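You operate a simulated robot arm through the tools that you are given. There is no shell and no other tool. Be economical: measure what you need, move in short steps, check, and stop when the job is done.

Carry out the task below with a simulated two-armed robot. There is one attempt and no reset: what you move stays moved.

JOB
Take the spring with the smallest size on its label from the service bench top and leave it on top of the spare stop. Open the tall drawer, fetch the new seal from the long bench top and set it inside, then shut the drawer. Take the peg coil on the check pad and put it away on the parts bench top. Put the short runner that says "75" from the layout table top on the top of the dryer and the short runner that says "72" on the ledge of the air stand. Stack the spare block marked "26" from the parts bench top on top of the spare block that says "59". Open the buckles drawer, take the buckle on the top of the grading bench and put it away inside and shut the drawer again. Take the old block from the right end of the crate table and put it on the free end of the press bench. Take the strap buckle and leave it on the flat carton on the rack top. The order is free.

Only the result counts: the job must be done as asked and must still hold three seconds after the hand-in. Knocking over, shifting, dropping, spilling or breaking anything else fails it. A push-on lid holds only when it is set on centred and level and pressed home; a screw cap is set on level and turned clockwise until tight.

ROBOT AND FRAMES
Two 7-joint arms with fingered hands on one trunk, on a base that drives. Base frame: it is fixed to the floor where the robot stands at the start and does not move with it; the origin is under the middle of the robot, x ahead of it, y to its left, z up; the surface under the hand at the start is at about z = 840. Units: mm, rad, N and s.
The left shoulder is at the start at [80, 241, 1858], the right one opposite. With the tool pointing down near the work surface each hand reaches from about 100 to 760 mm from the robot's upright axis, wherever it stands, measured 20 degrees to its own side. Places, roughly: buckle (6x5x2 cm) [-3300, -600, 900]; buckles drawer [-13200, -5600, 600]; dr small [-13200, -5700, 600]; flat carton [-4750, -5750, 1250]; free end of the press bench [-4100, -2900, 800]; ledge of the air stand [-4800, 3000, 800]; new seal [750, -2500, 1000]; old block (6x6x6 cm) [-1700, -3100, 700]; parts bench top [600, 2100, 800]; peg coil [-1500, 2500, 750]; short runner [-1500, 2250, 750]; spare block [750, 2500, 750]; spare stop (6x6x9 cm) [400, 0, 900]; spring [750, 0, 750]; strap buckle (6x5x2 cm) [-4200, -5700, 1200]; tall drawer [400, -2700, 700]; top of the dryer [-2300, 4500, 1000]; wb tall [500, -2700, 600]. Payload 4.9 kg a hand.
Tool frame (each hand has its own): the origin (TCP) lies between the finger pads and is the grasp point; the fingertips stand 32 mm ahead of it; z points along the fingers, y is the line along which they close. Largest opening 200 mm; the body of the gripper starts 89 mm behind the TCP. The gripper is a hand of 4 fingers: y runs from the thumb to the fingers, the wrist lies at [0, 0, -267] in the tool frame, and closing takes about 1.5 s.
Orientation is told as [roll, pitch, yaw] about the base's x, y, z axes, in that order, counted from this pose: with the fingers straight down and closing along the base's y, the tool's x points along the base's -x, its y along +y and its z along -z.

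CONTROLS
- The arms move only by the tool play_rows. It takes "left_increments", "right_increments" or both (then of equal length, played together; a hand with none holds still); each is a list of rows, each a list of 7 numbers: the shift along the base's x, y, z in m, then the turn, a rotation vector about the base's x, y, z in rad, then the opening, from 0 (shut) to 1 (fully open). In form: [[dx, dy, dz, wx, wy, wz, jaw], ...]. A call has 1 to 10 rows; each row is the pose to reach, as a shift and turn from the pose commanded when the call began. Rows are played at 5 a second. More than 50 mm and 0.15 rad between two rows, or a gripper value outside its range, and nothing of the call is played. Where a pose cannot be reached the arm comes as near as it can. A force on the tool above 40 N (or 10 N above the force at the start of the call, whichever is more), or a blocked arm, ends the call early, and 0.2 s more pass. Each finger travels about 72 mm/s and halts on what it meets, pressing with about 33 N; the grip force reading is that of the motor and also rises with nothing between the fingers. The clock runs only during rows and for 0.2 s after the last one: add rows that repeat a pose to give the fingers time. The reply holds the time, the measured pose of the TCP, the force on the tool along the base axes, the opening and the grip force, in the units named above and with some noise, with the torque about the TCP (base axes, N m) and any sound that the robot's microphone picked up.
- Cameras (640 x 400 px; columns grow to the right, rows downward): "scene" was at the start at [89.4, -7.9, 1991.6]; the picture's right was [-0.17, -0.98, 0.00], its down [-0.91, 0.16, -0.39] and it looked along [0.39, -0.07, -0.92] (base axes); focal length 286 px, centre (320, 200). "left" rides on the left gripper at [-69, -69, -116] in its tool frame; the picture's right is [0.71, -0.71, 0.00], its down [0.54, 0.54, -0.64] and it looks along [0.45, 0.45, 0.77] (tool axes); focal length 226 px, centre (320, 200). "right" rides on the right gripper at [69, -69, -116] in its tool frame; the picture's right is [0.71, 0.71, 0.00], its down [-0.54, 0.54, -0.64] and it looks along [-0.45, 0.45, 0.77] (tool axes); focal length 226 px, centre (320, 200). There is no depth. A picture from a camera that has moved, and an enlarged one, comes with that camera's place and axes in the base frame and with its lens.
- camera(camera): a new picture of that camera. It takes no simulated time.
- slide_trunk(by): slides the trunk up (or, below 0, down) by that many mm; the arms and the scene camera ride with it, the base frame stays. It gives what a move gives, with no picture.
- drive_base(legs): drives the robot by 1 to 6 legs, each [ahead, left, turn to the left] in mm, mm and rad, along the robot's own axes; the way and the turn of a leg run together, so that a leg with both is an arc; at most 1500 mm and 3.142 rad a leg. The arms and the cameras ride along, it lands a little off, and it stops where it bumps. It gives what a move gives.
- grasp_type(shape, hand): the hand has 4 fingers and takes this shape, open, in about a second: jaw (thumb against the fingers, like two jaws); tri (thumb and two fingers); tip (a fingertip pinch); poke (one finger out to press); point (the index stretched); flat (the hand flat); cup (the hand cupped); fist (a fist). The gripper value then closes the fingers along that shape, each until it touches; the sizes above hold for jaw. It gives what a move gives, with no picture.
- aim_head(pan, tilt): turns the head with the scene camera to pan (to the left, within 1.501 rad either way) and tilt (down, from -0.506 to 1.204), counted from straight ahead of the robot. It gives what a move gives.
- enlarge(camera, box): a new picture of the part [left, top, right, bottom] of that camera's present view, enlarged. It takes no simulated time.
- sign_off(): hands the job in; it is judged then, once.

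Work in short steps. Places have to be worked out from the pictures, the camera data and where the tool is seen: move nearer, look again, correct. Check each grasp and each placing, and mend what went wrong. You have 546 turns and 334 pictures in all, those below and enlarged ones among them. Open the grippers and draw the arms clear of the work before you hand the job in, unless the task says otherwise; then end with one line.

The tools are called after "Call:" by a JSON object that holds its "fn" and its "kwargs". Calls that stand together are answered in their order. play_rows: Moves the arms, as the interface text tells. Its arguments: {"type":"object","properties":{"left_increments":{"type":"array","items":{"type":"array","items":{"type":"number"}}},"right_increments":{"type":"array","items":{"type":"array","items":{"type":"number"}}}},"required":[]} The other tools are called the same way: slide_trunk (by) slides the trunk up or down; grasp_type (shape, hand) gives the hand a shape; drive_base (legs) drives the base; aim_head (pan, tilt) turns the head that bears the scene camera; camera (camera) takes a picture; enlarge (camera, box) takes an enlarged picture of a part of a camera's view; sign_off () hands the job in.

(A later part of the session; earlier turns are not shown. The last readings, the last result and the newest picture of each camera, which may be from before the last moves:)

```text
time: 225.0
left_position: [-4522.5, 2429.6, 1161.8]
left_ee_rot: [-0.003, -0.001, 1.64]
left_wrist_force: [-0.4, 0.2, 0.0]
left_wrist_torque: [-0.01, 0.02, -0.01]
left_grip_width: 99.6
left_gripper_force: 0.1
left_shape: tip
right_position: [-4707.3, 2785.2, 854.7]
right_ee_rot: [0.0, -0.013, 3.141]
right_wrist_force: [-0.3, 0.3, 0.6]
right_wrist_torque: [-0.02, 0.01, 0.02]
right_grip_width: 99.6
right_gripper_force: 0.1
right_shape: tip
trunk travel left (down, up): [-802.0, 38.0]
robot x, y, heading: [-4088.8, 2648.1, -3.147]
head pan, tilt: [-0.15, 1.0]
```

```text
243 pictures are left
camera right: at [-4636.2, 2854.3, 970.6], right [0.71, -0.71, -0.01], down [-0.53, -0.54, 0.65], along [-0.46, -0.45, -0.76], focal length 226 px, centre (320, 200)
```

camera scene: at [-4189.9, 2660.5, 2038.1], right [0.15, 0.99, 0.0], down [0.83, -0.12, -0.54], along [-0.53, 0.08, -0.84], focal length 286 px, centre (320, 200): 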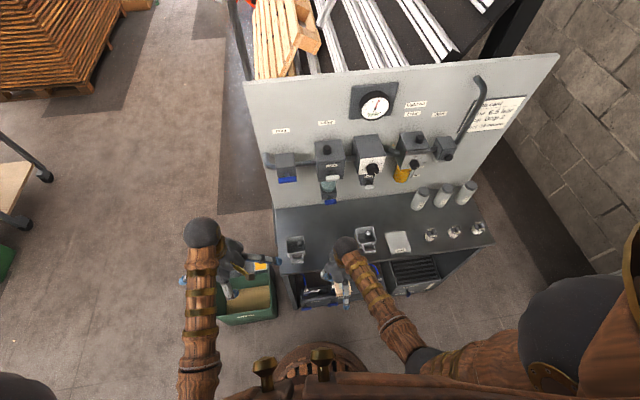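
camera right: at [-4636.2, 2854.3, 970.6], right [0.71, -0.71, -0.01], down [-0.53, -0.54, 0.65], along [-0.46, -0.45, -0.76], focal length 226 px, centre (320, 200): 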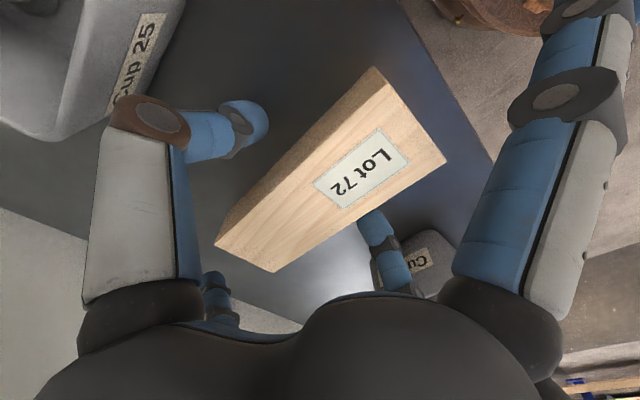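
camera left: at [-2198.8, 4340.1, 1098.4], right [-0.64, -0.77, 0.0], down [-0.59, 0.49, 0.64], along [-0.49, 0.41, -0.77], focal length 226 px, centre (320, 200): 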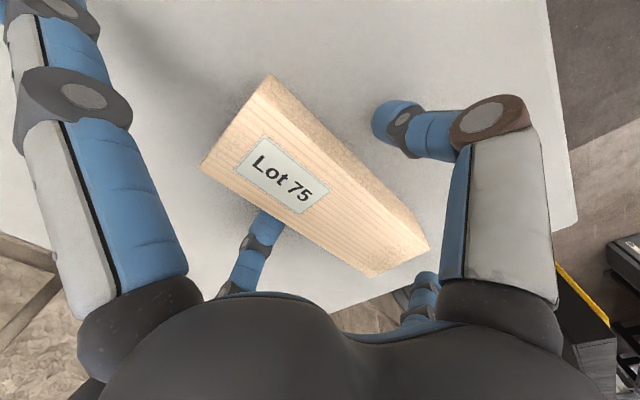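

Runner 72 rests on the ledge. I lift slightly, then back out toward me.

Call:
{"fn": "play_rows", "kwargs": {"right_increments": [[0.005, 0, 0.02, 0, 0, 0, 0.5], [0.015, 0, 0.04, 0, 0, 0, 0.5], [0.04, 0, 0.055, 0, 0, 0, 0.5], [0.08, 0, 0.06, 0, 0, 0, 0.5], [0.125, 0, 0.065, 0, 0, 0, 0.5], [0.17, 0.01, 0.07, 0, 0, 0, 0.5], [0.215, 0.02, 0.08, 0, 0, 0, 0.5], [0.26, 0.03, 0.1, 0, 0, 0, 0.5], [0.29, 0.04, 0.13, 0, 0, 0, 0.5], [0.3, 0.04, 0.17, 0, 0, 0, 0.5]]}}

Call:
{"fn": "enlarge", "kwargs": {"camera": "scene", "box": [240, 130, 500, 330]}}

```text
refused: row 8 steps farther than a row can; nothing moved
```

```text
2.00 times, centred on (370, 230) of scene
camera zoom: at [-4188.9, 2661.2, 2038.2], right [0.15, 0.99, 0.0], down [0.83, -0.12, -0.54], along [-0.53, 0.08, -0.84], focal length 572 px, centre (220, 140)
```

zoom: 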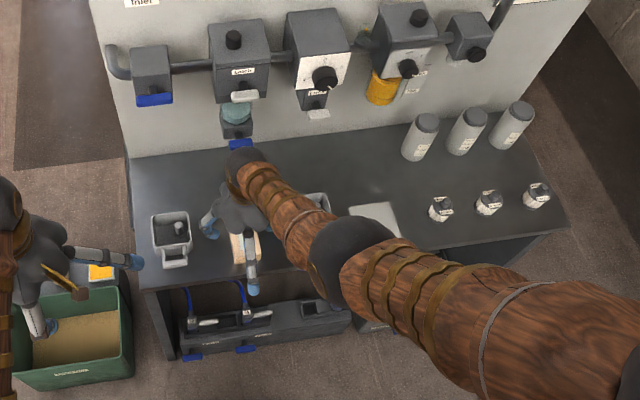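

Shorter steps.

Call:
{"fn": "play_rows", "kwargs": {"right_increments": [[0.005, 0, 0.02, 0, 0, 0, 0.5], [0.015, 0, 0.04, 0, 0, 0, 0.5], [0.04, 0, 0.055, 0, 0, 0, 0.5], [0.08, 0, 0.06, 0, 0, 0, 0.5], [0.12, 0, 0.065, 0, 0, 0, 0.5], [0.16, 0.01, 0.07, 0, 0, 0, 0.5], [0.2, 0.01, 0.08, 0, 0, 0, 0.5], [0.235, 0.01, 0.1, 0, 0, 0, 0.5], [0.265, 0.01, 0.13, 0, 0, 0, 0.5], [0.285, 0.01, 0.165, 0, 0, 0, 0.5]]}}

Call:
{"fn": "enlarge", "kwargs": {"camera": "scene", "box": [240, 130, 500, 330]}}

```text
time: 227.2
left_position: [-4522.6, 2430.0, 1163.3]
left_ee_rot: [-0.001, 0.001, 1.639]
left_wrist_force: [0.1, 0.3, -0.5]
left_wrist_torque: [-0.02, -0.03, 0.01]
left_grip_width: 99.9
left_gripper_force: 0.0
left_shape: tip
right_position: [-4420.9, 2795.3, 1019.7]
right_ee_rot: [-0.001, -0.01, 3.143]
right_wrist_force: [0.5, -0.3, 0.9]
right_wrist_torque: [0.03, -0.01, -0.02]
right_grip_width: 99.5
right_gripper_force: 0.1
right_shape: tip
trunk travel left (down, up): [-802.0, 38.0]
robot x, y, heading: [-4091.1, 2645.4, -3.134]
head pan, tilt: [-0.15, 1.0]
```

```text
2.00 times, centred on (370, 230) of scene
camera zoom: at [-4186.9, 2661.4, 2038.2], right [0.15, 0.99, 0.0], down [0.83, -0.12, -0.54], along [-0.53, 0.08, -0.84], focal length 572 px, centre (220, 140)
```

zoom: 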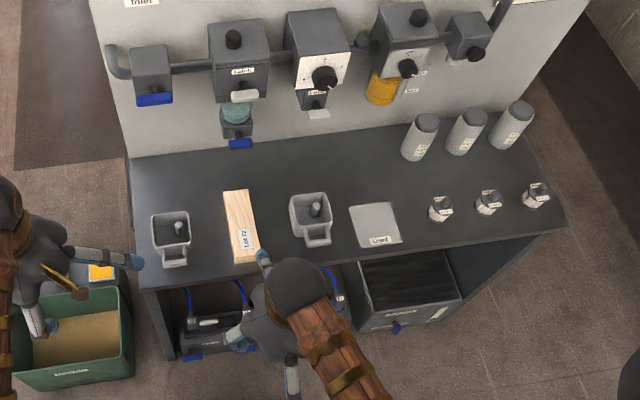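

Runner 72 is in place. Next the seal at the long bench (750, -2500). I take the known corridor: east along y≈3210, then south along x≈-650.

Call:
{"fn": "drive_base", "kwargs": {"legs": [[0, -560, 0], [-400, 0, 0], [0, 0, 3.14], [1500, 0, 0], [1450, 0, 0], [0, -1450, 0]]}}

```text
time: 260.6
left_position: [-298.4, 1995.1, 1162.2]
left_ee_rot: [-0.002, 0.0, -1.519]
left_wrist_force: [-0.1, -0.6, 0.1]
left_wrist_torque: [0.0, 0.0, 0.01]
left_grip_width: 99.8
left_gripper_force: 0.1
left_shape: tip
right_position: [-404.9, 1632.1, 1018.3]
right_ee_rot: [-0.002, -0.014, -0.015]
right_wrist_force: [-0.3, -0.8, -0.5]
right_wrist_torque: [-0.02, -0.01, 0.0]
right_grip_width: 99.9
right_gripper_force: 0.1
right_shape: tip
trunk travel left (down, up): [-802.0, 38.0]
robot x, y, heading: [-734.7, 1780.9, -0.016]
head pan, tilt: [-0.15, 1.0]
```

Call:
{"fn": "drive_base", "kwargs": {"legs": [[0, -1450, 0]]}}

Call:
{"fn": "aim_head", "kwargs": {"pan": -1.2, "tilt": 0.45}}

Call:
{"fn": "camera", "kwargs": {"camera": "scene"}}

```text
time: 267.8
left_position: [-325.1, 543.8, 1162.2]
left_ee_rot: [-0.004, -0.002, -1.533]
left_wrist_force: [0.5, 0.0, -0.1]
left_wrist_torque: [-0.01, 0.02, -0.03]
left_grip_width: 99.7
left_gripper_force: 0.1
left_shape: tip
right_position: [-436.4, 184.1, 1018.1]
right_ee_rot: [0.0, -0.011, -0.03]
right_wrist_force: [-0.1, -0.6, 0.0]
right_wrist_torque: [0.01, 0.01, 0.02]
right_grip_width: 99.6
right_gripper_force: 0.0
right_shape: tip
trunk travel left (down, up): [-802.0, 38.0]
robot x, y, heading: [-764.9, 338.0, -0.028]
head pan, tilt: [-0.15, 1.0]
```

```text
time: 269.1
left_position: [-325.7, 543.9, 1161.8]
left_ee_rot: [-0.001, 0.002, -1.533]
left_wrist_force: [-1.1, -1.3, 0.2]
left_wrist_torque: [-0.01, 0.0, -0.02]
left_grip_width: 100.1
left_gripper_force: 0.1
left_shape: tip
right_position: [-437.2, 183.4, 1018.9]
right_ee_rot: [0.0, -0.013, -0.03]
right_wrist_force: [0.6, 0.5, 1.0]
right_wrist_torque: [0.02, 0.0, -0.01]
right_grip_width: 99.5
right_gripper_force: 0.0
right_shape: tip
trunk travel left (down, up): [-802.0, 38.0]
robot x, y, heading: [-763.4, 338.5, -0.026]
head pan, tilt: [-1.201, 0.45]
```

```text
240 pictures are left
camera scene: at [-700.8, 253.8, 2083.7], right [-0.94, -0.34, 0.0], down [-0.15, 0.41, -0.9], along [0.3, -0.85, -0.44], focal length 286 px, centre (320, 200)
```

scene: 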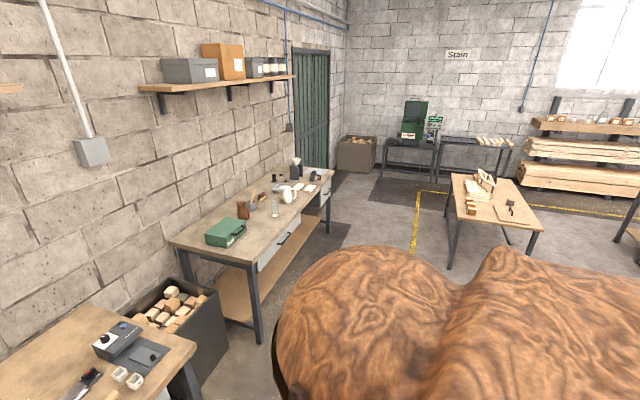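

The long bench lies along the wall to the south, with drawers. I correct the heading and continue south.

Call:
{"fn": "drive_base", "kwargs": {"legs": [[80, 0, 0.027], [0, -1400, 0], [0, -850, 0]]}}

Call:
{"fn": "aim_head", "kwargs": {"pan": -0.3, "tilt": 0.6}}

Call:
{"fn": "camera", "kwargs": {"camera": "scene"}}

```text
time: 280.8
left_position: [-259.5, -1683.6, 1161.3]
left_ee_rot: [-0.001, -0.001, -1.51]
left_wrist_force: [-1.2, 0.2, 0.0]
left_wrist_torque: [-0.03, -0.02, 0.0]
left_grip_width: 99.9
left_gripper_force: 0.1
left_shape: tip
right_position: [-362.2, -2045.9, 1019.3]
right_ee_rot: [-0.001, -0.012, -0.005]
right_wrist_force: [0.3, -0.6, -0.4]
right_wrist_torque: [-0.03, 0.01, -0.02]
right_grip_width: 99.7
right_gripper_force: 0.0
right_shape: tip
trunk travel left (down, up): [-802.0, 38.0]
robot x, y, heading: [-689.0, -1900.8, -0.003]
head pan, tilt: [-1.201, 0.45]
```

```text
time: 282.0
left_position: [-259.8, -1683.4, 1161.9]
left_ee_rot: [-0.002, 0.0, -1.511]
left_wrist_force: [0.1, -1.0, 1.2]
left_wrist_torque: [0.0, -0.02, -0.01]
left_grip_width: 99.9
left_gripper_force: 0.0
left_shape: tip
right_position: [-361.7, -2046.8, 1018.8]
right_ee_rot: [0.0, -0.012, -0.005]
right_wrist_force: [0.2, -0.5, -0.2]
right_wrist_torque: [0.01, -0.03, 0.03]
right_grip_width: 99.4
right_gripper_force: 0.1
right_shape: tip
trunk travel left (down, up): [-802.0, 38.0]
robot x, y, heading: [-693.4, -1897.5, -0.002]
head pan, tilt: [-0.3, 0.6]
```

```text
239 pictures are left
camera scene: at [-576.8, -1923.6, 2070.2], right [-0.3, -0.95, 0.0], down [-0.54, 0.17, -0.83], along [0.79, -0.25, -0.56], focal length 286 px, centre (320, 200)
```

scene: 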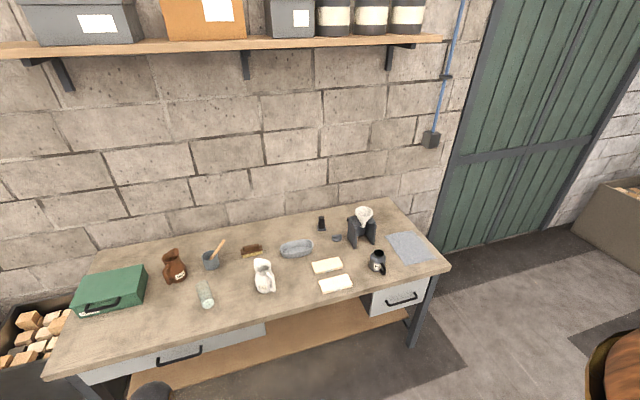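

Call:
{"fn": "enlarge", "kwargs": {"camera": "scene", "box": [230, 190, 450, 330]}}

Call:
{"fn": "enlarge", "kwargs": {"camera": "scene", "box": [60, 230, 280, 370]}}

```text
2.86 times, centred on (340, 260) of scene
camera zoom: at [-576.8, -1923.6, 2070.2], right [-0.3, -0.95, 0.0], down [-0.54, 0.17, -0.83], along [0.79, -0.25, -0.56], focal length 818 px, centre (263, 29)
```

zoom: 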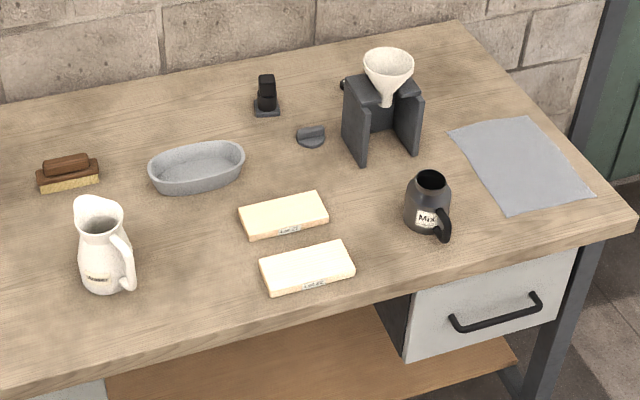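

```text
2.86 times, centred on (170, 300) of scene
camera zoom: at [-576.8, -1923.6, 2070.2], right [-0.3, -0.95, 0.0], down [-0.54, 0.17, -0.83], along [0.79, -0.25, -0.56], focal length 818 px, centre (749, -86)
```

zoom: 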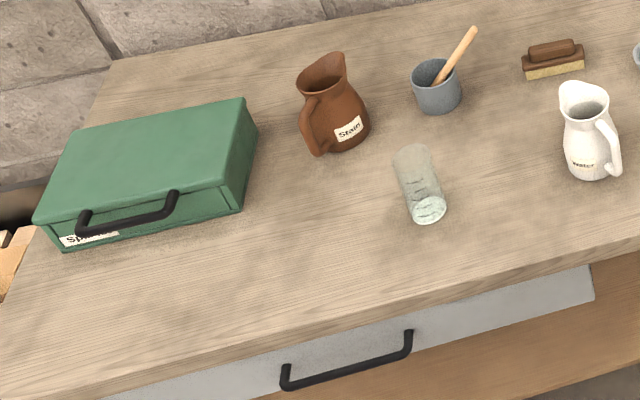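

I can't tell the seal yet (candidates: small dark pieces). I raise the right hand and drive closer to the right part of the bench.

Call:
{"fn": "play_rows", "kwargs": {"right_increments": [[0, 0, 0.04, 0, 0, 0, 0.5], [0, 0, 0.08, 0, 0, 0, 0.5], [0, 0, 0.12, 0, 0, 0, 0.5], [0, 0, 0.15, 0, 0, 0, 0.5]]}}

Call:
{"fn": "drive_base", "kwargs": {"legs": [[350, 0, 0], [0, -470, 0], [200, 0, 0]]}}

Call:
{"fn": "aim_head", "kwargs": {"pan": -0.2, "tilt": 0.85}}

Call:
{"fn": "camera", "kwargs": {"camera": "scene"}}

```text
time: 283.0
left_position: [-259.2, -1684.0, 1162.1]
left_ee_rot: [-0.001, 0.0, -1.509]
left_wrist_force: [0.3, 0.1, 0.8]
left_wrist_torque: [-0.03, 0.01, 0.03]
left_grip_width: 99.7
left_gripper_force: 0.0
left_shape: tip
right_position: [-362.5, -2047.7, 1169.8]
right_ee_rot: [0.0, -0.012, -0.007]
right_wrist_force: [0.8, 0.1, 0.1]
right_wrist_torque: [0.0, 0.01, 0.05]
right_grip_width: 99.8
right_gripper_force: 0.1
right_shape: tip
trunk travel left (down, up): [-802.0, 38.0]
robot x, y, heading: [-694.6, -1898.3, -0.004]
head pan, tilt: [-0.3, 0.6]
```

```text
time: 288.8
left_position: [284.1, -2156.9, 1164.8]
left_ee_rot: [0.003, -0.001, -1.512]
left_wrist_force: [-1.0, 0.1, 0.5]
left_wrist_torque: [-0.02, -0.06, 0.02]
left_grip_width: 99.7
left_gripper_force: 0.2
left_shape: tip
right_position: [180.9, -2521.4, 1169.5]
right_ee_rot: [-0.001, -0.015, -0.007]
right_wrist_force: [-0.1, 0.3, 0.5]
right_wrist_torque: [0.0, -0.04, 0.01]
right_grip_width: 99.5
right_gripper_force: 0.0
right_shape: tip
trunk travel left (down, up): [-802.0, 38.0]
robot x, y, heading: [-143.9, -2376.6, -0.008]
head pan, tilt: [-0.3, 0.6]
```

```text
time: 289.6
left_position: [286.5, -2156.7, 1163.5]
left_ee_rot: [-0.002, 0.0, -1.512]
left_wrist_force: [-0.3, -0.9, 0.0]
left_wrist_torque: [0.01, -0.02, -0.01]
left_grip_width: 99.8
left_gripper_force: 0.1
left_shape: tip
right_position: [182.9, -2522.1, 1169.0]
right_ee_rot: [-0.001, -0.011, -0.007]
right_wrist_force: [-0.1, 0.4, -0.8]
right_wrist_torque: [-0.01, -0.01, 0.03]
right_grip_width: 99.6
right_gripper_force: 0.1
right_shape: tip
trunk travel left (down, up): [-802.0, 38.0]
robot x, y, heading: [-148.9, -2367.6, -0.003]
head pan, tilt: [-0.201, 0.85]
```

```text
236 pictures are left
camera scene: at [-38.9, -2386.3, 2049.5], right [-0.21, -0.98, 0.0], down [-0.73, 0.15, -0.66], along [0.65, -0.14, -0.75], focal length 286 px, centre (320, 200)
```

scene: 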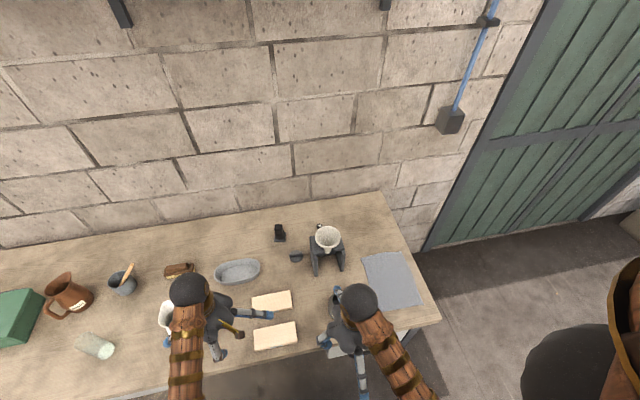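

Call:
{"fn": "enlarge", "kwargs": {"camera": "scene", "box": [240, 210, 380, 310]}}

Call:
{"fn": "camera", "kwargs": {"camera": "right"}}

```text
4.00 times, centred on (310, 260) of scene
camera zoom: at [-38.9, -2386.3, 2049.5], right [-0.21, -0.98, 0.0], down [-0.73, 0.15, -0.66], along [0.65, -0.14, -0.75], focal length 1145 px, centre (360, -40)
```

zoom: 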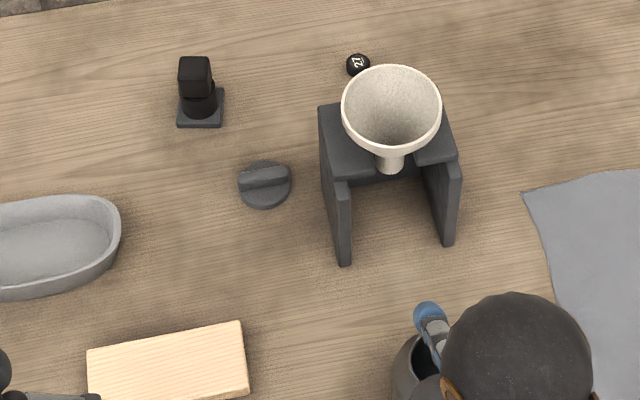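

```text
234 pictures are left
camera right: at [113.2, -2589.9, 1285.4], right [-0.7, 0.71, -0.01], down [0.54, 0.54, 0.65], along [0.47, 0.45, -0.76], focal length 226 px, centre (320, 200)
```

right: 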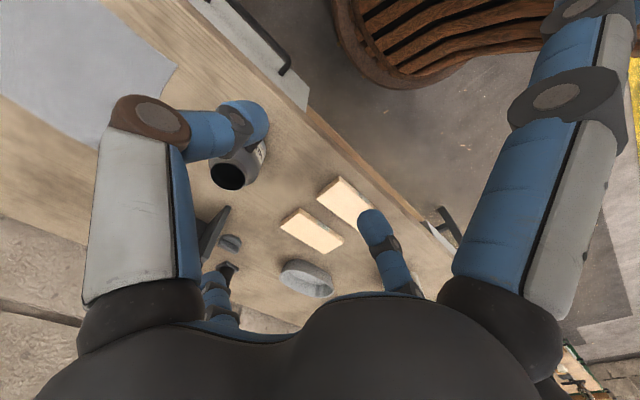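

There is a small black knob labelled "27" behind the funnel stand, like the "seal" knobs on the service bench. I zoom on it.

Call:
{"fn": "enlarge", "kwargs": {"camera": "scene", "box": [275, 212, 345, 262]}}

```text
8.00 times, centred on (310, 237) of scene
camera zoom: at [-38.9, -2386.3, 2049.5], right [-0.21, -0.98, 0.0], down [-0.73, 0.15, -0.66], along [0.65, -0.14, -0.75], focal length 2289 px, centre (400, -96)
```

zoom: 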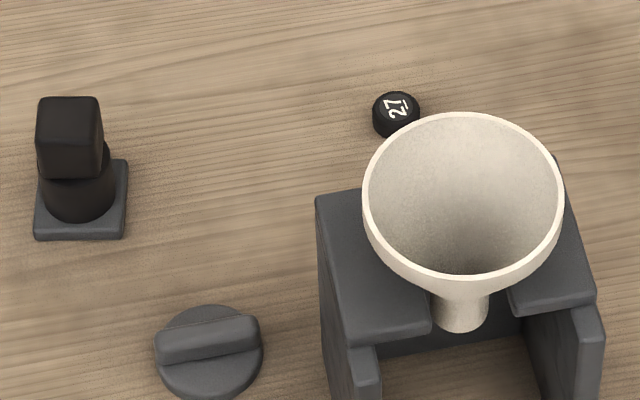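

The seal "27" (Ø≈30 mm) stands at about (811, -2567), just behind the funnel stand. Plan: right hand in jaw shape yawed 45° (knuckles clear the stand), from above. I set the shape, drive to x≈0, y≈-2330.

Call:
{"fn": "grasp_type", "kwargs": {"shape": "jaw", "hand": "right"}}

Call:
{"fn": "drive_base", "kwargs": {"legs": [[0, 45, 0], [150, 0, 0]]}}

Call:
{"fn": "play_rows", "kwargs": {"right_increments": [[0.03, 0.01, 0, 0, 0, 0.1, 0.9], [0.06, 0.02, 0.0, 0, 0, 0.2, 0.8], [0.09, 0.03, 0, 0, 0, 0.3, 0.7], [0.12, 0.04, 0, 0, 0, 0.4, 0.6], [0.15, 0.05, 0, 0, 0, 0.5, 0.5], [0.15, 0.05, 0, 0, 0, 0.6, 0.4], [0.15, 0.05, 0, 0, 0, 0.7, 0.4], [0.15, 0.05, 0, 0, 0, 0.785, 0.4]]}}

Call:
{"fn": "camera", "kwargs": {"camera": "right"}}

```text
time: 290.5
left_position: [288.0, -2157.0, 1162.3]
left_ee_rot: [-0.001, 0.0, -1.509]
left_wrist_force: [-0.1, -0.5, -0.8]
left_wrist_torque: [0.06, 0.0, 0.01]
left_grip_width: 100.0
left_gripper_force: 0.0
left_shape: tip
right_position: [185.4, -2520.4, 1168.4]
right_ee_rot: [-0.002, -0.011, -0.007]
right_wrist_force: [0.2, 0.2, 0.1]
right_wrist_torque: [0.01, 0.01, 0.01]
right_grip_width: 199.8
right_gripper_force: 0.1
right_shape: jaw
trunk travel left (down, up): [-802.0, 38.0]
robot x, y, heading: [-146.8, -2372.1, -0.004]
head pan, tilt: [-0.201, 0.85]
```

```text
time: 292.4
left_position: [436.2, -2111.4, 1162.0]
left_ee_rot: [-0.001, -0.001, -1.51]
left_wrist_force: [-0.4, -0.5, -0.3]
left_wrist_torque: [-0.02, -0.04, 0.02]
left_grip_width: 99.9
left_gripper_force: 0.0
left_shape: tip
right_position: [332.1, -2475.0, 1170.4]
right_ee_rot: [-0.001, -0.015, -0.008]
right_wrist_force: [0.6, -0.1, 0.1]
right_wrist_torque: [-0.02, -0.02, -0.01]
right_grip_width: 199.8
right_gripper_force: 0.1
right_shape: jaw
trunk travel left (down, up): [-802.0, 38.0]
robot x, y, heading: [8.1, -2330.1, -0.004]
head pan, tilt: [-0.201, 0.85]
```

```text
time: 294.2
left_position: [440.7, -2112.7, 1163.2]
left_ee_rot: [-0.003, 0.0, -1.511]
left_wrist_force: [0.3, 0.0, -0.4]
left_wrist_torque: [0.0, 0.04, 0.01]
left_grip_width: 100.2
left_gripper_force: 0.0
left_shape: tip
right_position: [487.1, -2426.6, 1168.0]
right_ee_rot: [0.0, -0.012, 0.781]
right_wrist_force: [0.2, 0.4, -0.2]
right_wrist_torque: [0.0, 0.03, -0.01]
right_grip_width: 80.4
right_gripper_force: 0.0
right_shape: jaw
trunk travel left (down, up): [-802.0, 38.0]
robot x, y, heading: [4.3, -2332.8, -0.002]
head pan, tilt: [-0.201, 0.85]
```

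```text
232 pictures are left
camera right: at [485.5, -2526.0, 1284.6], right [-1.0, 0.01, -0.01], down [0.0, 0.76, 0.65], along [0.01, 0.65, -0.76], focal length 226 px, centre (320, 200)
```

right: 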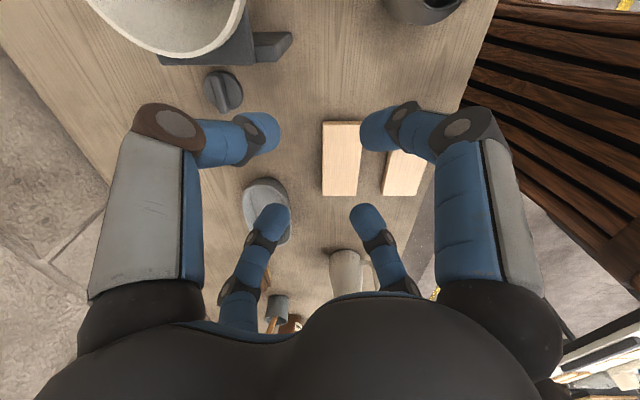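

I move above the seal at z≈1168, clear of the funnel, and look down.

Call:
{"fn": "play_rows", "kwargs": {"right_increments": [[0.036, -0.016, 0, 0, 0, 0, 0.4], [0.072, -0.031, 0, 0, 0, 0, 0.4], [0.108, -0.047, 0, 0, 0, 0, 0.4], [0.144, -0.062, 0, 0, 0, 0, 0.4], [0.18, -0.078, 0, 0, 0, 0, 0.4], [0.216, -0.093, 0, 0, 0, 0, 0.4], [0.252, -0.109, 0, 0, 0, 0, 0.4], [0.288, -0.124, 0, 0, 0, 0, 0.4], [0.324, -0.14, 0, 0, 0, 0, 0.4], [0.324, -0.14, 0, 0, 0, 0, 0.4]]}}

Call:
{"fn": "camera", "kwargs": {"camera": "right"}}

Call:
{"fn": "enlarge", "kwargs": {"camera": "scene", "box": [240, 190, 380, 320]}}

```text
time: 296.4
left_position: [439.1, -2112.5, 1162.3]
left_ee_rot: [-0.001, 0.001, -1.51]
left_wrist_force: [0.0, -0.7, 0.5]
left_wrist_torque: [0.0, -0.03, -0.01]
left_grip_width: 99.7
left_gripper_force: 0.0
left_shape: tip
right_position: [811.8, -2568.3, 1167.2]
right_ee_rot: [0.001, -0.011, 0.778]
right_wrist_force: [-0.6, -0.5, 1.2]
right_wrist_torque: [0.0, -0.06, 0.0]
right_grip_width: 80.2
right_gripper_force: 0.2
right_shape: jaw
trunk travel left (down, up): [-802.0, 38.0]
robot x, y, heading: [5.6, -2326.7, -0.009]
head pan, tilt: [-0.201, 0.85]
```

```text
231 pictures are left
camera right: at [809.8, -2666.8, 1284.6], right [-1.0, 0.01, -0.01], down [0.0, 0.76, 0.65], along [0.01, 0.65, -0.76], focal length 226 px, centre (320, 200)
```

right: 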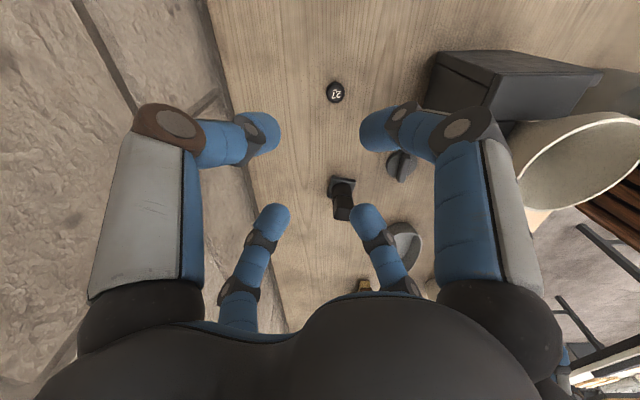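

```text
3.08 times, centred on (310, 255) of scene
camera zoom: at [113.9, -2342.6, 2049.3], right [-0.2, -0.98, 0.0], down [-0.74, 0.15, -0.66], along [0.65, -0.14, -0.75], focal length 880 px, centre (351, 31)
```

zoom: 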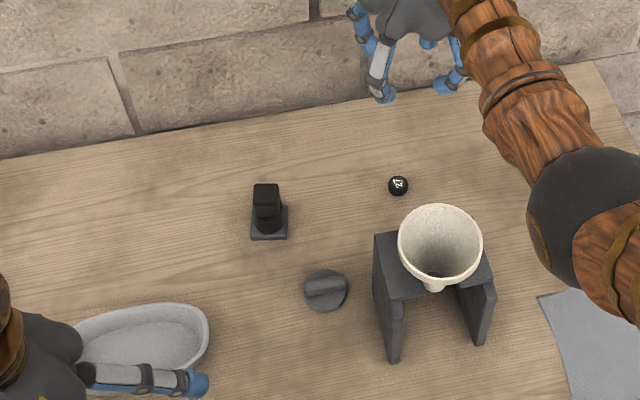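

Two-view match gives the seal at (790, -2563), top z≈905 — the bench is ≈880 high. I retract the left hand from the jug, shift the right hand to x≈794, and slide the trunk down 150.

Call:
{"fn": "play_rows", "kwargs": {"left_increments": [[-0.04, 0, 0, 0, 0, 0, 0.5], [-0.08, 0, 0, 0, 0, 0, 0.5], [-0.12, 0, 0, 0, 0, 0, 0.5], [-0.16, 0, 0, 0, 0, 0, 0.5], [-0.2, 0, 0, 0, 0, 0, 0.5]], "right_increments": [[-0.008, 0.002, 0, 0, 0, 0, 0.36], [-0.016, 0.004, 0, 0, 0, 0, 0.36], [-0.018, 0.004, 0, 0, 0, 0, 0.36], [-0.018, 0.004, 0, 0, 0, 0, 0.36], [-0.018, 0.004, 0, 0, 0, 0, 0.36]]}}

Call:
{"fn": "slide_trunk", "kwargs": {"by": -100}}

Call:
{"fn": "camera", "kwargs": {"camera": "right"}}

Call:
{"fn": "camera", "kwargs": {"camera": "scene"}}

```text
time: 297.6
left_position: [238.0, -2112.9, 1164.5]
left_ee_rot: [0.001, 0.0, -1.511]
left_wrist_force: [-0.1, -0.6, 0.0]
left_wrist_torque: [0.0, -0.07, 0.0]
left_grip_width: 100.2
left_gripper_force: 0.0
left_shape: tip
right_position: [790.3, -2564.5, 1170.5]
right_ee_rot: [-0.003, -0.012, 0.777]
right_wrist_force: [0.4, -0.2, 0.2]
right_wrist_torque: [-0.01, -0.03, -0.01]
right_grip_width: 72.3
right_gripper_force: 0.0
right_shape: jaw
trunk travel left (down, up): [-802.0, 38.0]
robot x, y, heading: [5.6, -2329.6, -0.007]
head pan, tilt: [-0.201, 0.85]
```

```text
time: 298.9
left_position: [240.0, -2113.5, 1064.0]
left_ee_rot: [-0.003, 0.001, -1.51]
left_wrist_force: [0.6, 0.3, 1.0]
left_wrist_torque: [0.02, 0.0, 0.02]
left_grip_width: 99.8
left_gripper_force: 0.0
left_shape: tip
right_position: [791.9, -2564.2, 1068.6]
right_ee_rot: [-0.001, -0.012, 0.778]
right_wrist_force: [-0.1, -0.1, 0.7]
right_wrist_torque: [0.0, -0.02, 0.0]
right_grip_width: 72.2
right_gripper_force: 0.0
right_shape: jaw
trunk travel left (down, up): [-702.0, 138.0]
robot x, y, heading: [6.2, -2326.6, -0.006]
head pan, tilt: [-0.201, 0.85]
```

```text
229 pictures are left
camera right: at [790.4, -2662.3, 1185.3], right [-1.0, 0.01, -0.01], down [0.0, 0.76, 0.65], along [0.01, 0.65, -0.76], focal length 226 px, centre (320, 200)
```

right: 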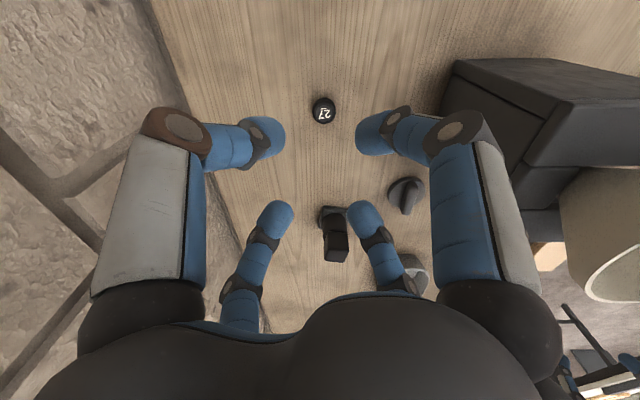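

```text
228 pictures are left
camera scene: at [113.4, -2342.8, 1949.4], right [-0.2, -0.98, 0.0], down [-0.74, 0.15, -0.66], along [0.65, -0.14, -0.75], focal length 286 px, centre (320, 200)
```

scene: 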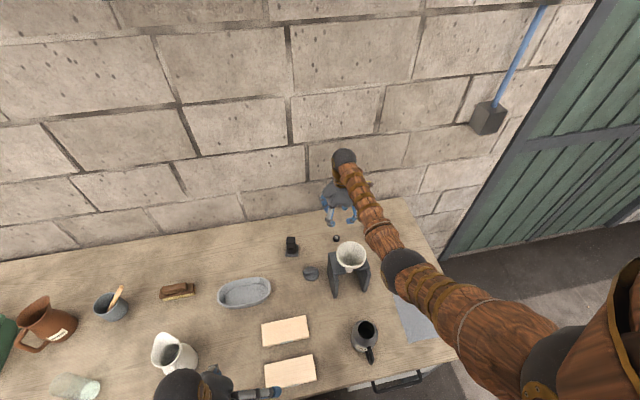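

Seal confirmed right under the hand (790, -2565). I slide 60 further and lower to TCP 945 with the arm.

Call:
{"fn": "slide_trunk", "kwargs": {"by": -60}}

Call:
{"fn": "play_rows", "kwargs": {"right_increments": [[0, -0.001, -0.03, 0, 0.01, 0, 0.36], [0, -0.001, -0.062, 0, 0.01, 0, 0.36], [0, -0.001, -0.062, 0, 0.01, 0, 0.36]]}}

Call:
{"fn": "enlarge", "kwargs": {"camera": "right", "box": [200, 60, 560, 240]}}

Call:
{"fn": "enlarge", "kwargs": {"camera": "scene", "box": [290, 140, 430, 310]}}

```text
time: 299.9
left_position: [239.8, -2113.5, 1004.3]
left_ee_rot: [-0.002, 0.0, -1.509]
left_wrist_force: [0.0, -0.2, -0.1]
left_wrist_torque: [-0.02, 0.02, 0.04]
left_grip_width: 100.0
left_gripper_force: 0.1
left_shape: tip
right_position: [792.7, -2564.0, 1008.7]
right_ee_rot: [0.0, -0.011, 0.778]
right_wrist_force: [-0.7, -0.5, -0.1]
right_wrist_torque: [-0.02, -0.02, -0.01]
right_grip_width: 72.6
right_gripper_force: 0.1
right_shape: jaw
trunk travel left (down, up): [-642.0, 198.0]
robot x, y, heading: [5.1, -2326.4, -0.006]
head pan, tilt: [-0.201, 0.85]
```

```text
time: 300.7
left_position: [239.9, -2112.5, 1003.7]
left_ee_rot: [-0.002, 0.001, -1.511]
left_wrist_force: [0.2, 0.0, 0.9]
left_wrist_torque: [0.02, -0.01, -0.01]
left_grip_width: 99.9
left_gripper_force: 0.1
left_shape: tip
right_position: [792.7, -2565.6, 947.4]
right_ee_rot: [0.004, -0.005, 0.779]
right_wrist_force: [0.7, -0.7, -0.1]
right_wrist_torque: [-0.01, -0.03, 0.02]
right_grip_width: 72.2
right_gripper_force: 0.1
right_shape: jaw
trunk travel left (down, up): [-642.0, 198.0]
robot x, y, heading: [4.5, -2323.5, -0.002]
head pan, tilt: [-0.201, 0.85]
```

```text
1.78 times, centred on (380, 150) of right
camera zoom: at [792.2, -2663.0, 1063.1], right [-1.0, 0.01, 0.0], down [0.01, 0.76, 0.65], along [0.0, 0.65, -0.76], focal length 402 px, centre (213, 289)
```

zoom: 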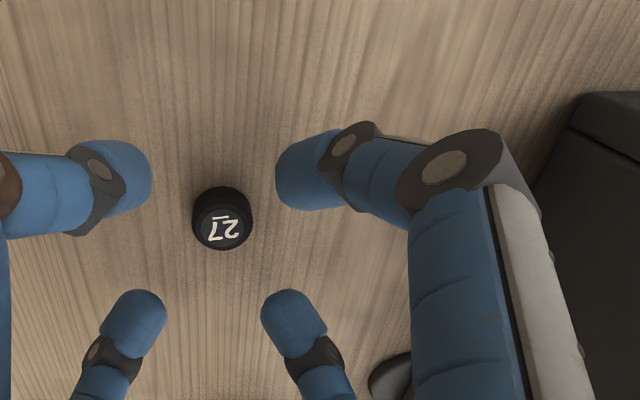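

```text
2.35 times, centred on (360, 225) of scene
camera zoom: at [113.5, -2342.5, 1889.4], right [-0.2, -0.98, 0.0], down [-0.74, 0.15, -0.66], along [0.65, -0.14, -0.75], focal length 673 px, centre (226, 141)
```

zoom: 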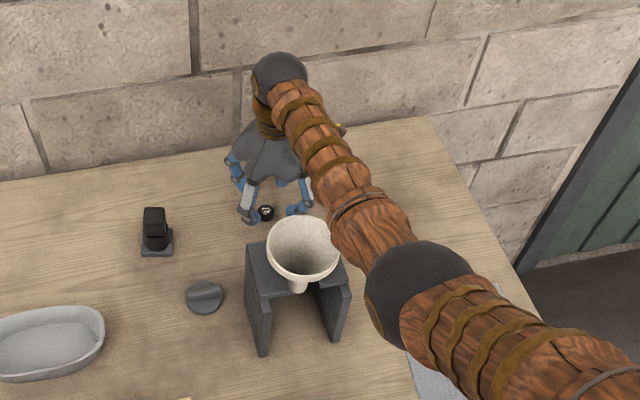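

Clearances hold. I lower the last 33 mm and close gently.

Call:
{"fn": "play_rows", "kwargs": {"right_increments": [[0, 0, -0.015, 0, 0, 0, 0.36], [0, 0, -0.026, 0, 0, 0, 0.34], [0, 0, -0.033, 0, 0, 0, 0.32], [0, 0, -0.033, 0, 0, 0, 0.32]]}}

Call:
{"fn": "enlarge", "kwargs": {"camera": "right", "box": [200, 60, 560, 240]}}

```text
time: 301.7
left_position: [241.4, -2111.7, 1003.4]
left_ee_rot: [0.0, 0.001, -1.51]
left_wrist_force: [-0.2, 0.9, 0.1]
left_wrist_torque: [-0.02, -0.01, 0.0]
left_grip_width: 99.9
left_gripper_force: 0.1
left_shape: tip
right_position: [793.1, -2564.3, 914.4]
right_ee_rot: [0.006, -0.005, 0.779]
right_wrist_force: [0.0, -0.2, -0.9]
right_wrist_torque: [0.02, 0.02, 0.02]
right_grip_width: 64.2
right_gripper_force: 0.1
right_shape: jaw
trunk travel left (down, up): [-642.0, 198.0]
robot x, y, heading: [10.0, -2328.3, -0.005]
head pan, tilt: [-0.201, 0.85]
```

```text
1.78 times, centred on (380, 150) of right
camera zoom: at [792.7, -2663.2, 1029.8], right [-1.0, 0.01, 0.0], down [0.01, 0.76, 0.65], along [0.0, 0.65, -0.76], focal length 402 px, centre (213, 289)
```

zoom: 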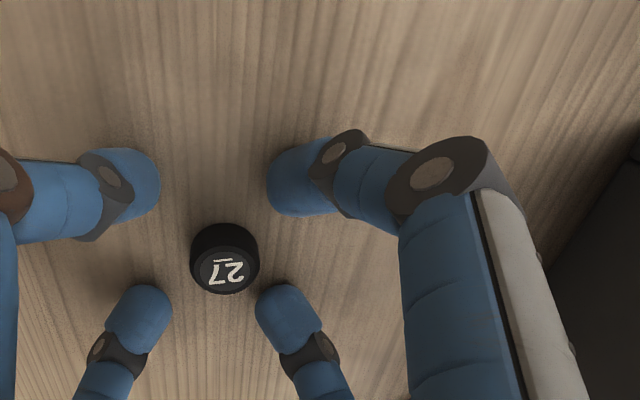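

Close on the seal and lift 5 mm to check.

Call:
{"fn": "play_rows", "kwargs": {"right_increments": [[0, 0, 0, 0, 0, 0, 0.22], [0, 0, 0, 0, 0, 0, 0.12], [0, 0, 0, 0, 0, 0, 0.05], [0, 0, 0, 0, 0, 0, 0.0], [0, 0, 0.01, 0, 0, 0, 0.0], [0, 0, 0.03, 0, 0, 0, 0.0], [0, 0, 0.05, 0, 0, 0, 0.0]]}}

Call:
{"fn": "enlarge", "kwargs": {"camera": "right", "box": [200, 60, 560, 240]}}

```text
time: 303.3
left_position: [239.3, -2114.5, 1004.7]
left_ee_rot: [-0.002, -0.001, -1.511]
left_wrist_force: [0.1, 0.3, -0.7]
left_wrist_torque: [0.0, 0.02, 0.04]
left_grip_width: 99.9
left_gripper_force: 0.0
left_shape: tip
right_position: [792.8, -2564.5, 964.3]
right_ee_rot: [0.007, -0.005, 0.78]
right_wrist_force: [0.4, -0.3, -0.3]
right_wrist_torque: [0.03, -0.02, 0.02]
right_grip_width: 25.1
right_gripper_force: 32.2
right_shape: jaw
trunk travel left (down, up): [-642.0, 198.0]
robot x, y, heading: [8.3, -2332.1, -0.007]
head pan, tilt: [-0.201, 0.85]
```

```text
1.78 times, centred on (380, 150) of right
camera zoom: at [792.2, -2663.0, 1080.0], right [-1.0, 0.01, 0.0], down [0.01, 0.76, 0.65], along [0.0, 0.65, -0.76], focal length 402 px, centre (213, 289)
```

zoom: 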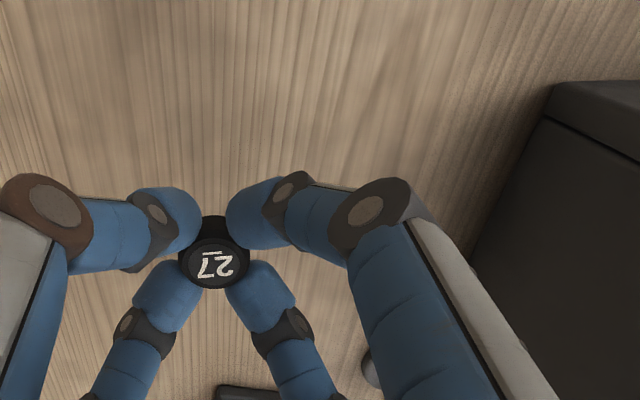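

The seal is held. I raise by trunk +160, then arm up, then retract over the funnel.

Call:
{"fn": "slide_trunk", "kwargs": {"by": 160}}

Call:
{"fn": "play_rows", "kwargs": {"right_increments": [[0, 0, 0.035, 0, 0, 0, 0], [-0.04, 0.017, 0.04, 0, 0, 0, 0], [-0.08, 0.035, 0.04, 0, 0, 0, 0], [-0.12, 0.052, 0.04, 0, 0, 0, 0], [-0.16, 0.07, 0.04, 0, 0, 0, 0], [-0.2, 0.087, 0.04, 0, 0, 0, 0], [-0.24, 0.1, 0.04, 0, 0, 0, 0], [-0.28, 0.1, 0.04, 0, 0, 0, 0], [-0.32, 0.1, 0.04, 0, 0, 0, 0], [-0.36, 0.1, 0.04, 0, 0, 0, 0]]}}

Call:
{"fn": "camera", "kwargs": {"camera": "scene"}}

```text
time: 305.1
left_position: [239.5, -2113.4, 1162.6]
left_ee_rot: [-0.001, 0.0, -1.511]
left_wrist_force: [0.1, 0.2, 0.3]
left_wrist_torque: [-0.02, 0.01, 0.01]
left_grip_width: 100.0
left_gripper_force: 0.1
left_shape: tip
right_position: [793.4, -2564.6, 1124.5]
right_ee_rot: [0.007, -0.004, 0.779]
right_wrist_force: [1.0, -1.0, 0.5]
right_wrist_torque: [0.0, -0.02, -0.01]
right_grip_width: 25.2
right_gripper_force: 32.9
right_shape: jaw
trunk travel left (down, up): [-802.0, 38.0]
robot x, y, heading: [7.2, -2331.8, -0.007]
head pan, tilt: [-0.201, 0.85]
```

```text
time: 307.4
left_position: [238.0, -2112.9, 1164.5]
left_ee_rot: [-0.001, -0.001, -1.51]
left_wrist_force: [-0.5, 1.0, 0.3]
left_wrist_torque: [-0.03, -0.07, -0.01]
left_grip_width: 100.1
left_gripper_force: 0.1
left_shape: tip
right_position: [432.0, -2463.3, 1164.8]
right_ee_rot: [0.005, -0.003, 0.776]
right_wrist_force: [-0.8, -0.7, 0.1]
right_wrist_torque: [0.01, -0.04, 0.0]
right_grip_width: 25.0
right_gripper_force: 33.0
right_shape: jaw
trunk travel left (down, up): [-802.0, 38.0]
robot x, y, heading: [7.1, -2329.6, -0.007]
head pan, tilt: [-0.201, 0.85]
```

```text
223 pictures are left
camera scene: at [110.6, -2342.5, 2049.5], right [-0.2, -0.98, 0.0], down [-0.73, 0.15, -0.66], along [0.65, -0.14, -0.75], focal length 286 px, centre (320, 200)
```

scene: 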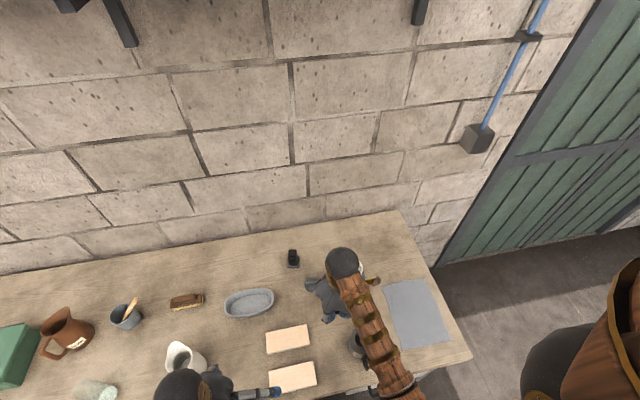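

Seal in hand. I back off and shift right so the left hand faces the right-hand drawer, then look at its handle.

Call:
{"fn": "drive_base", "kwargs": {"legs": [[-480, 0, 0], [0, -500, 0]]}}

Call:
{"fn": "aim_head", "kwargs": {"pan": 0.25, "tilt": 0.8}}

Call:
{"fn": "camera", "kwargs": {"camera": "scene"}}

```text
time: 312.8
left_position: [-245.1, -2608.1, 1162.5]
left_ee_rot: [-0.002, -0.003, -1.506]
left_wrist_force: [0.5, 0.6, 0.4]
left_wrist_torque: [0.0, -0.01, 0.0]
left_grip_width: 99.7
left_gripper_force: 0.1
left_shape: tip
right_position: [-50.3, -2959.2, 1163.2]
right_ee_rot: [0.005, -0.002, 0.782]
right_wrist_force: [-0.1, 0.0, -0.4]
right_wrist_torque: [-0.04, 0.02, 0.01]
right_grip_width: 25.0
right_gripper_force: 32.9
right_shape: jaw
trunk travel left (down, up): [-802.0, 38.0]
robot x, y, heading: [-477.8, -2825.9, -0.004]
head pan, tilt: [-0.201, 0.85]
```

```text
time: 313.7
left_position: [-245.7, -2610.3, 1163.2]
left_ee_rot: [-0.003, 0.001, -1.507]
left_wrist_force: [0.0, 0.0, -1.2]
left_wrist_torque: [0.0, 0.05, 0.04]
left_grip_width: 99.9
left_gripper_force: 0.0
left_shape: tip
right_position: [-51.0, -2961.5, 1163.6]
right_ee_rot: [0.006, -0.007, 0.78]
right_wrist_force: [-0.4, -0.1, -0.2]
right_wrist_torque: [0.02, 0.01, 0.0]
right_grip_width: 25.1
right_gripper_force: 32.9
right_shape: jaw
trunk travel left (down, up): [-802.0, 38.0]
robot x, y, heading: [-481.9, -2828.0, -0.006]
head pan, tilt: [0.25, 0.799]
```

```text
222 pictures are left
camera scene: at [-368.6, -2805.9, 2053.3], right [0.24, -0.97, 0.0], down [-0.7, -0.17, -0.7], along [0.68, 0.17, -0.72], focal length 286 px, centre (320, 200)
```

scene: 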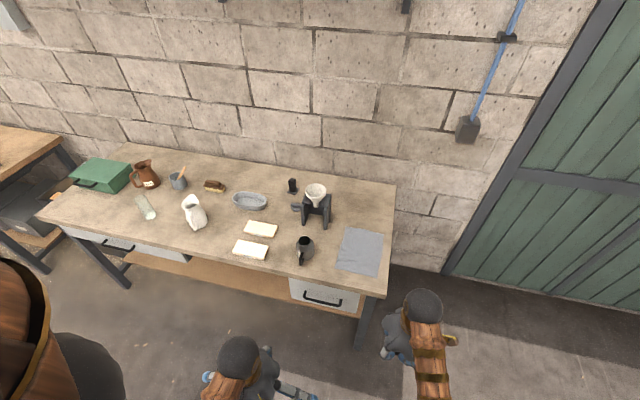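

Call:
{"fn": "enlarge", "kwargs": {"camera": "scene", "box": [260, 220, 420, 340]}}

```text
3.33 times, centred on (340, 280) of scene
camera zoom: at [-368.6, -2805.9, 2053.3], right [0.24, -0.97, 0.0], down [-0.7, -0.17, -0.7], along [0.68, 0.17, -0.72], focal length 954 px, centre (253, -67)
```

zoom: 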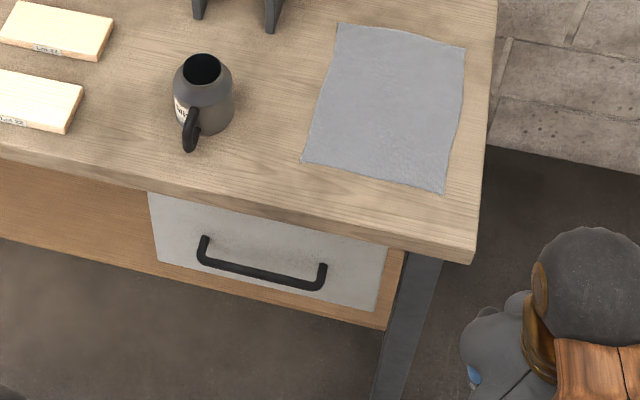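

The handle is a horizontal D-bar around (195, -2670, ~770). I'll grip it with the left hand pointing forward. I lower the trunk 300 and tilt the left hand forward.

Call:
{"fn": "slide_trunk", "kwargs": {"by": -300}}

Call:
{"fn": "play_rows", "kwargs": {"left_increments": [[0, 0, 0, 0, -0.14, 0, 0.5], [0, 0, 0, 0, -0.28, 0, 0.5], [0, 0, 0, 0, -0.42, 0, 0.5], [0, 0, 0, 0, -0.56, 0, 0.5], [0, 0, 0, 0, -0.7, 0, 0.5], [0, 0, 0, 0, -0.84, 0, 0.5], [0, 0, 0, 0, -0.98, 0, 0.5], [0, 0, 0, 0, -1.12, 0, 0.5], [0, 0, 0, 0, -1.26, 0, 0.5], [0, 0, 0, 0, -1.4, 0, 0.5]]}}

Call:
{"fn": "camera", "kwargs": {"camera": "left"}}

Call:
{"fn": "camera", "kwargs": {"camera": "scene"}}

```text
time: 316.7
left_position: [-244.4, -2610.6, 863.7]
left_ee_rot: [0.0, 0.0, -1.51]
left_wrist_force: [0.9, -0.4, -0.2]
left_wrist_torque: [-0.01, 0.02, 0.0]
left_grip_width: 100.1
left_gripper_force: 0.1
left_shape: tip
right_position: [-50.5, -2960.5, 863.8]
right_ee_rot: [0.006, -0.004, 0.78]
right_wrist_force: [0.4, -0.3, -0.5]
right_wrist_torque: [-0.02, -0.03, 0.0]
right_grip_width: 25.1
right_gripper_force: 33.4
right_shape: jaw
trunk travel left (down, up): [-502.0, 338.0]
robot x, y, heading: [-477.2, -2826.6, -0.001]
head pan, tilt: [0.25, 0.799]
```

```text
time: 318.9
left_position: [-264.5, -2616.8, 862.0]
left_ee_rot: [1.39, -0.081, -1.673]
left_wrist_force: [-0.2, 0.3, 0.5]
left_wrist_torque: [-0.01, 0.02, -0.01]
left_grip_width: 100.0
left_gripper_force: 0.1
left_shape: tip
left hand out of reach, approached as far as the arm can: row 7
right_position: [-57.3, -2948.0, 871.2]
right_ee_rot: [-0.008, 0.002, 0.779]
right_wrist_force: [0.3, -0.3, -0.1]
right_wrist_torque: [-0.02, 0.0, -0.01]
right_grip_width: 25.2
right_gripper_force: 33.4
right_shape: jaw
trunk travel left (down, up): [-502.0, 338.0]
robot x, y, heading: [-477.3, -2823.8, -0.007]
head pan, tilt: [0.25, 0.799]
```

```text
220 pictures are left
camera left: at [-398.0, -2675.5, 820.6], right [-0.06, 0.66, -0.75], down [-0.47, 0.64, 0.6], along [0.88, 0.39, 0.27], focal length 226 px, centre (320, 200)
```

left: 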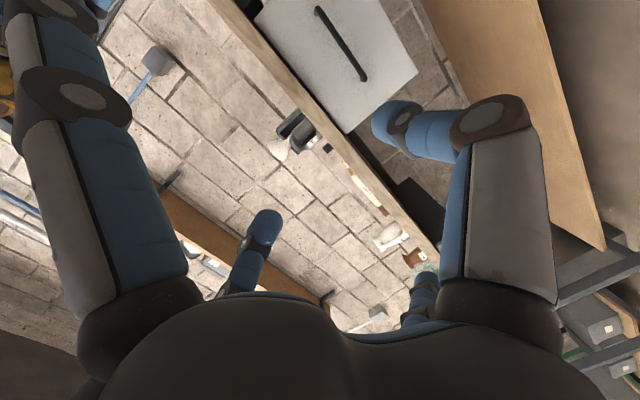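

```text
219 pictures are left
camera scene: at [-381.2, -2777.9, 1756.4], right [0.24, -0.97, 0.02], down [-0.69, -0.19, -0.7], along [0.68, 0.16, -0.71], focal length 286 px, centre (320, 200)
```

scene: 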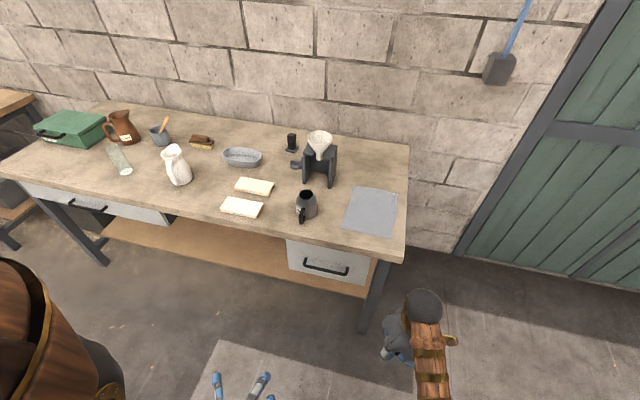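

The left camera now sees the bar: about y -2664, z ≈ 710, x ≈ 215–240. I lower the left hand to that height, then drive 280 ahead and look again.

Call:
{"fn": "play_rows", "kwargs": {"left_increments": [[0, -0.01, -0.035, 0, 0, 0.04, 0.4], [0, -0.02, -0.07, 0, 0, 0.08, 0.35], [0, -0.035, -0.105, 0, 0, 0.11, 0.35], [0, -0.047, -0.145, 0, 0, 0.11, 0.35], [0, -0.047, -0.145, 0, 0, 0.11, 0.35]]}}

Call:
{"fn": "drive_base", "kwargs": {"legs": [[270, 0, 0]]}}

Call:
{"fn": "camera", "kwargs": {"camera": "left"}}

Call:
{"fn": "camera", "kwargs": {"camera": "scene"}}

```text
time: 319.4
left_position: [-273.6, -2645.9, 799.8]
left_ee_rot: [1.381, -0.081, -1.648]
left_wrist_force: [-0.2, 0.2, -0.2]
left_wrist_torque: [-0.02, -0.02, 0.0]
left_grip_width: 70.1
left_gripper_force: 0.1
left_shape: tip
right_position: [-55.2, -2949.2, 865.7]
right_ee_rot: [-0.008, 0.001, 0.78]
right_wrist_force: [-0.4, 0.1, -0.2]
right_wrist_torque: [0.0, 0.01, 0.02]
right_grip_width: 25.1
right_gripper_force: 33.4
right_shape: jaw
trunk travel left (down, up): [-502.0, 338.0]
robot x, y, heading: [-478.4, -2827.3, -0.002]
head pan, tilt: [0.25, 0.799]
stopped in row 2 (left hand): the arm was blocked; the commanded pose is now the measured one
```

```text
time: 321.4
left_position: [1.2, -2642.6, 802.7]
left_ee_rot: [1.387, -0.08, -1.644]
left_wrist_force: [-0.7, -1.0, 0.0]
left_wrist_torque: [0.01, 0.0, 0.01]
left_grip_width: 70.3
left_gripper_force: 0.0
left_shape: tip
right_position: [213.4, -2950.9, 867.3]
right_ee_rot: [-0.01, 0.003, 0.779]
right_wrist_force: [-13.1, -5.5, 5.6]
right_wrist_torque: [0.31, -0.34, 0.31]
right_grip_width: 23.6
right_gripper_force: 33.0
right_shape: jaw
trunk travel left (down, up): [-502.0, 338.0]
robot x, y, heading: [-210.5, -2826.0, -0.002]
head pan, tilt: [0.25, 0.799]
```

```text
218 pictures are left
camera left: at [-130.1, -2704.7, 761.6], right [-0.08, 0.66, -0.75], down [-0.49, 0.63, 0.6], along [0.87, 0.42, 0.27], focal length 226 px, centre (320, 200)
```

left: 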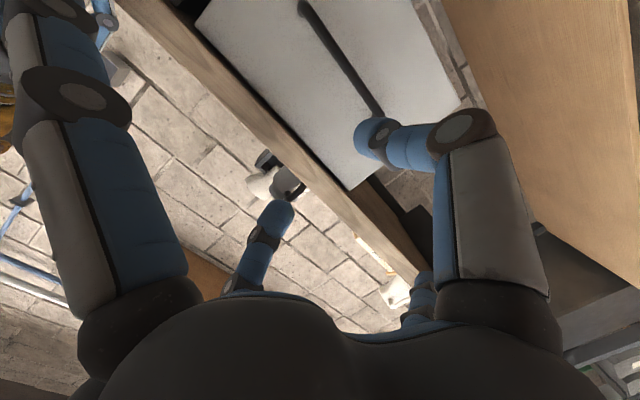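

```text
217 pictures are left
camera scene: at [-110.9, -2781.9, 1753.2], right [0.24, -0.97, 0.02], down [-0.69, -0.18, -0.7], along [0.68, 0.16, -0.71], focal length 286 px, centre (320, 200)
```

scene: 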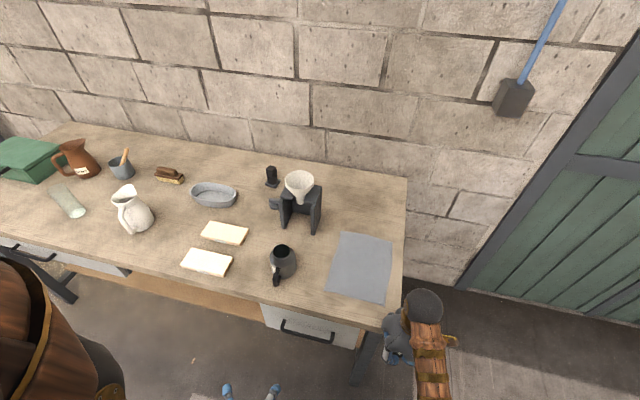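

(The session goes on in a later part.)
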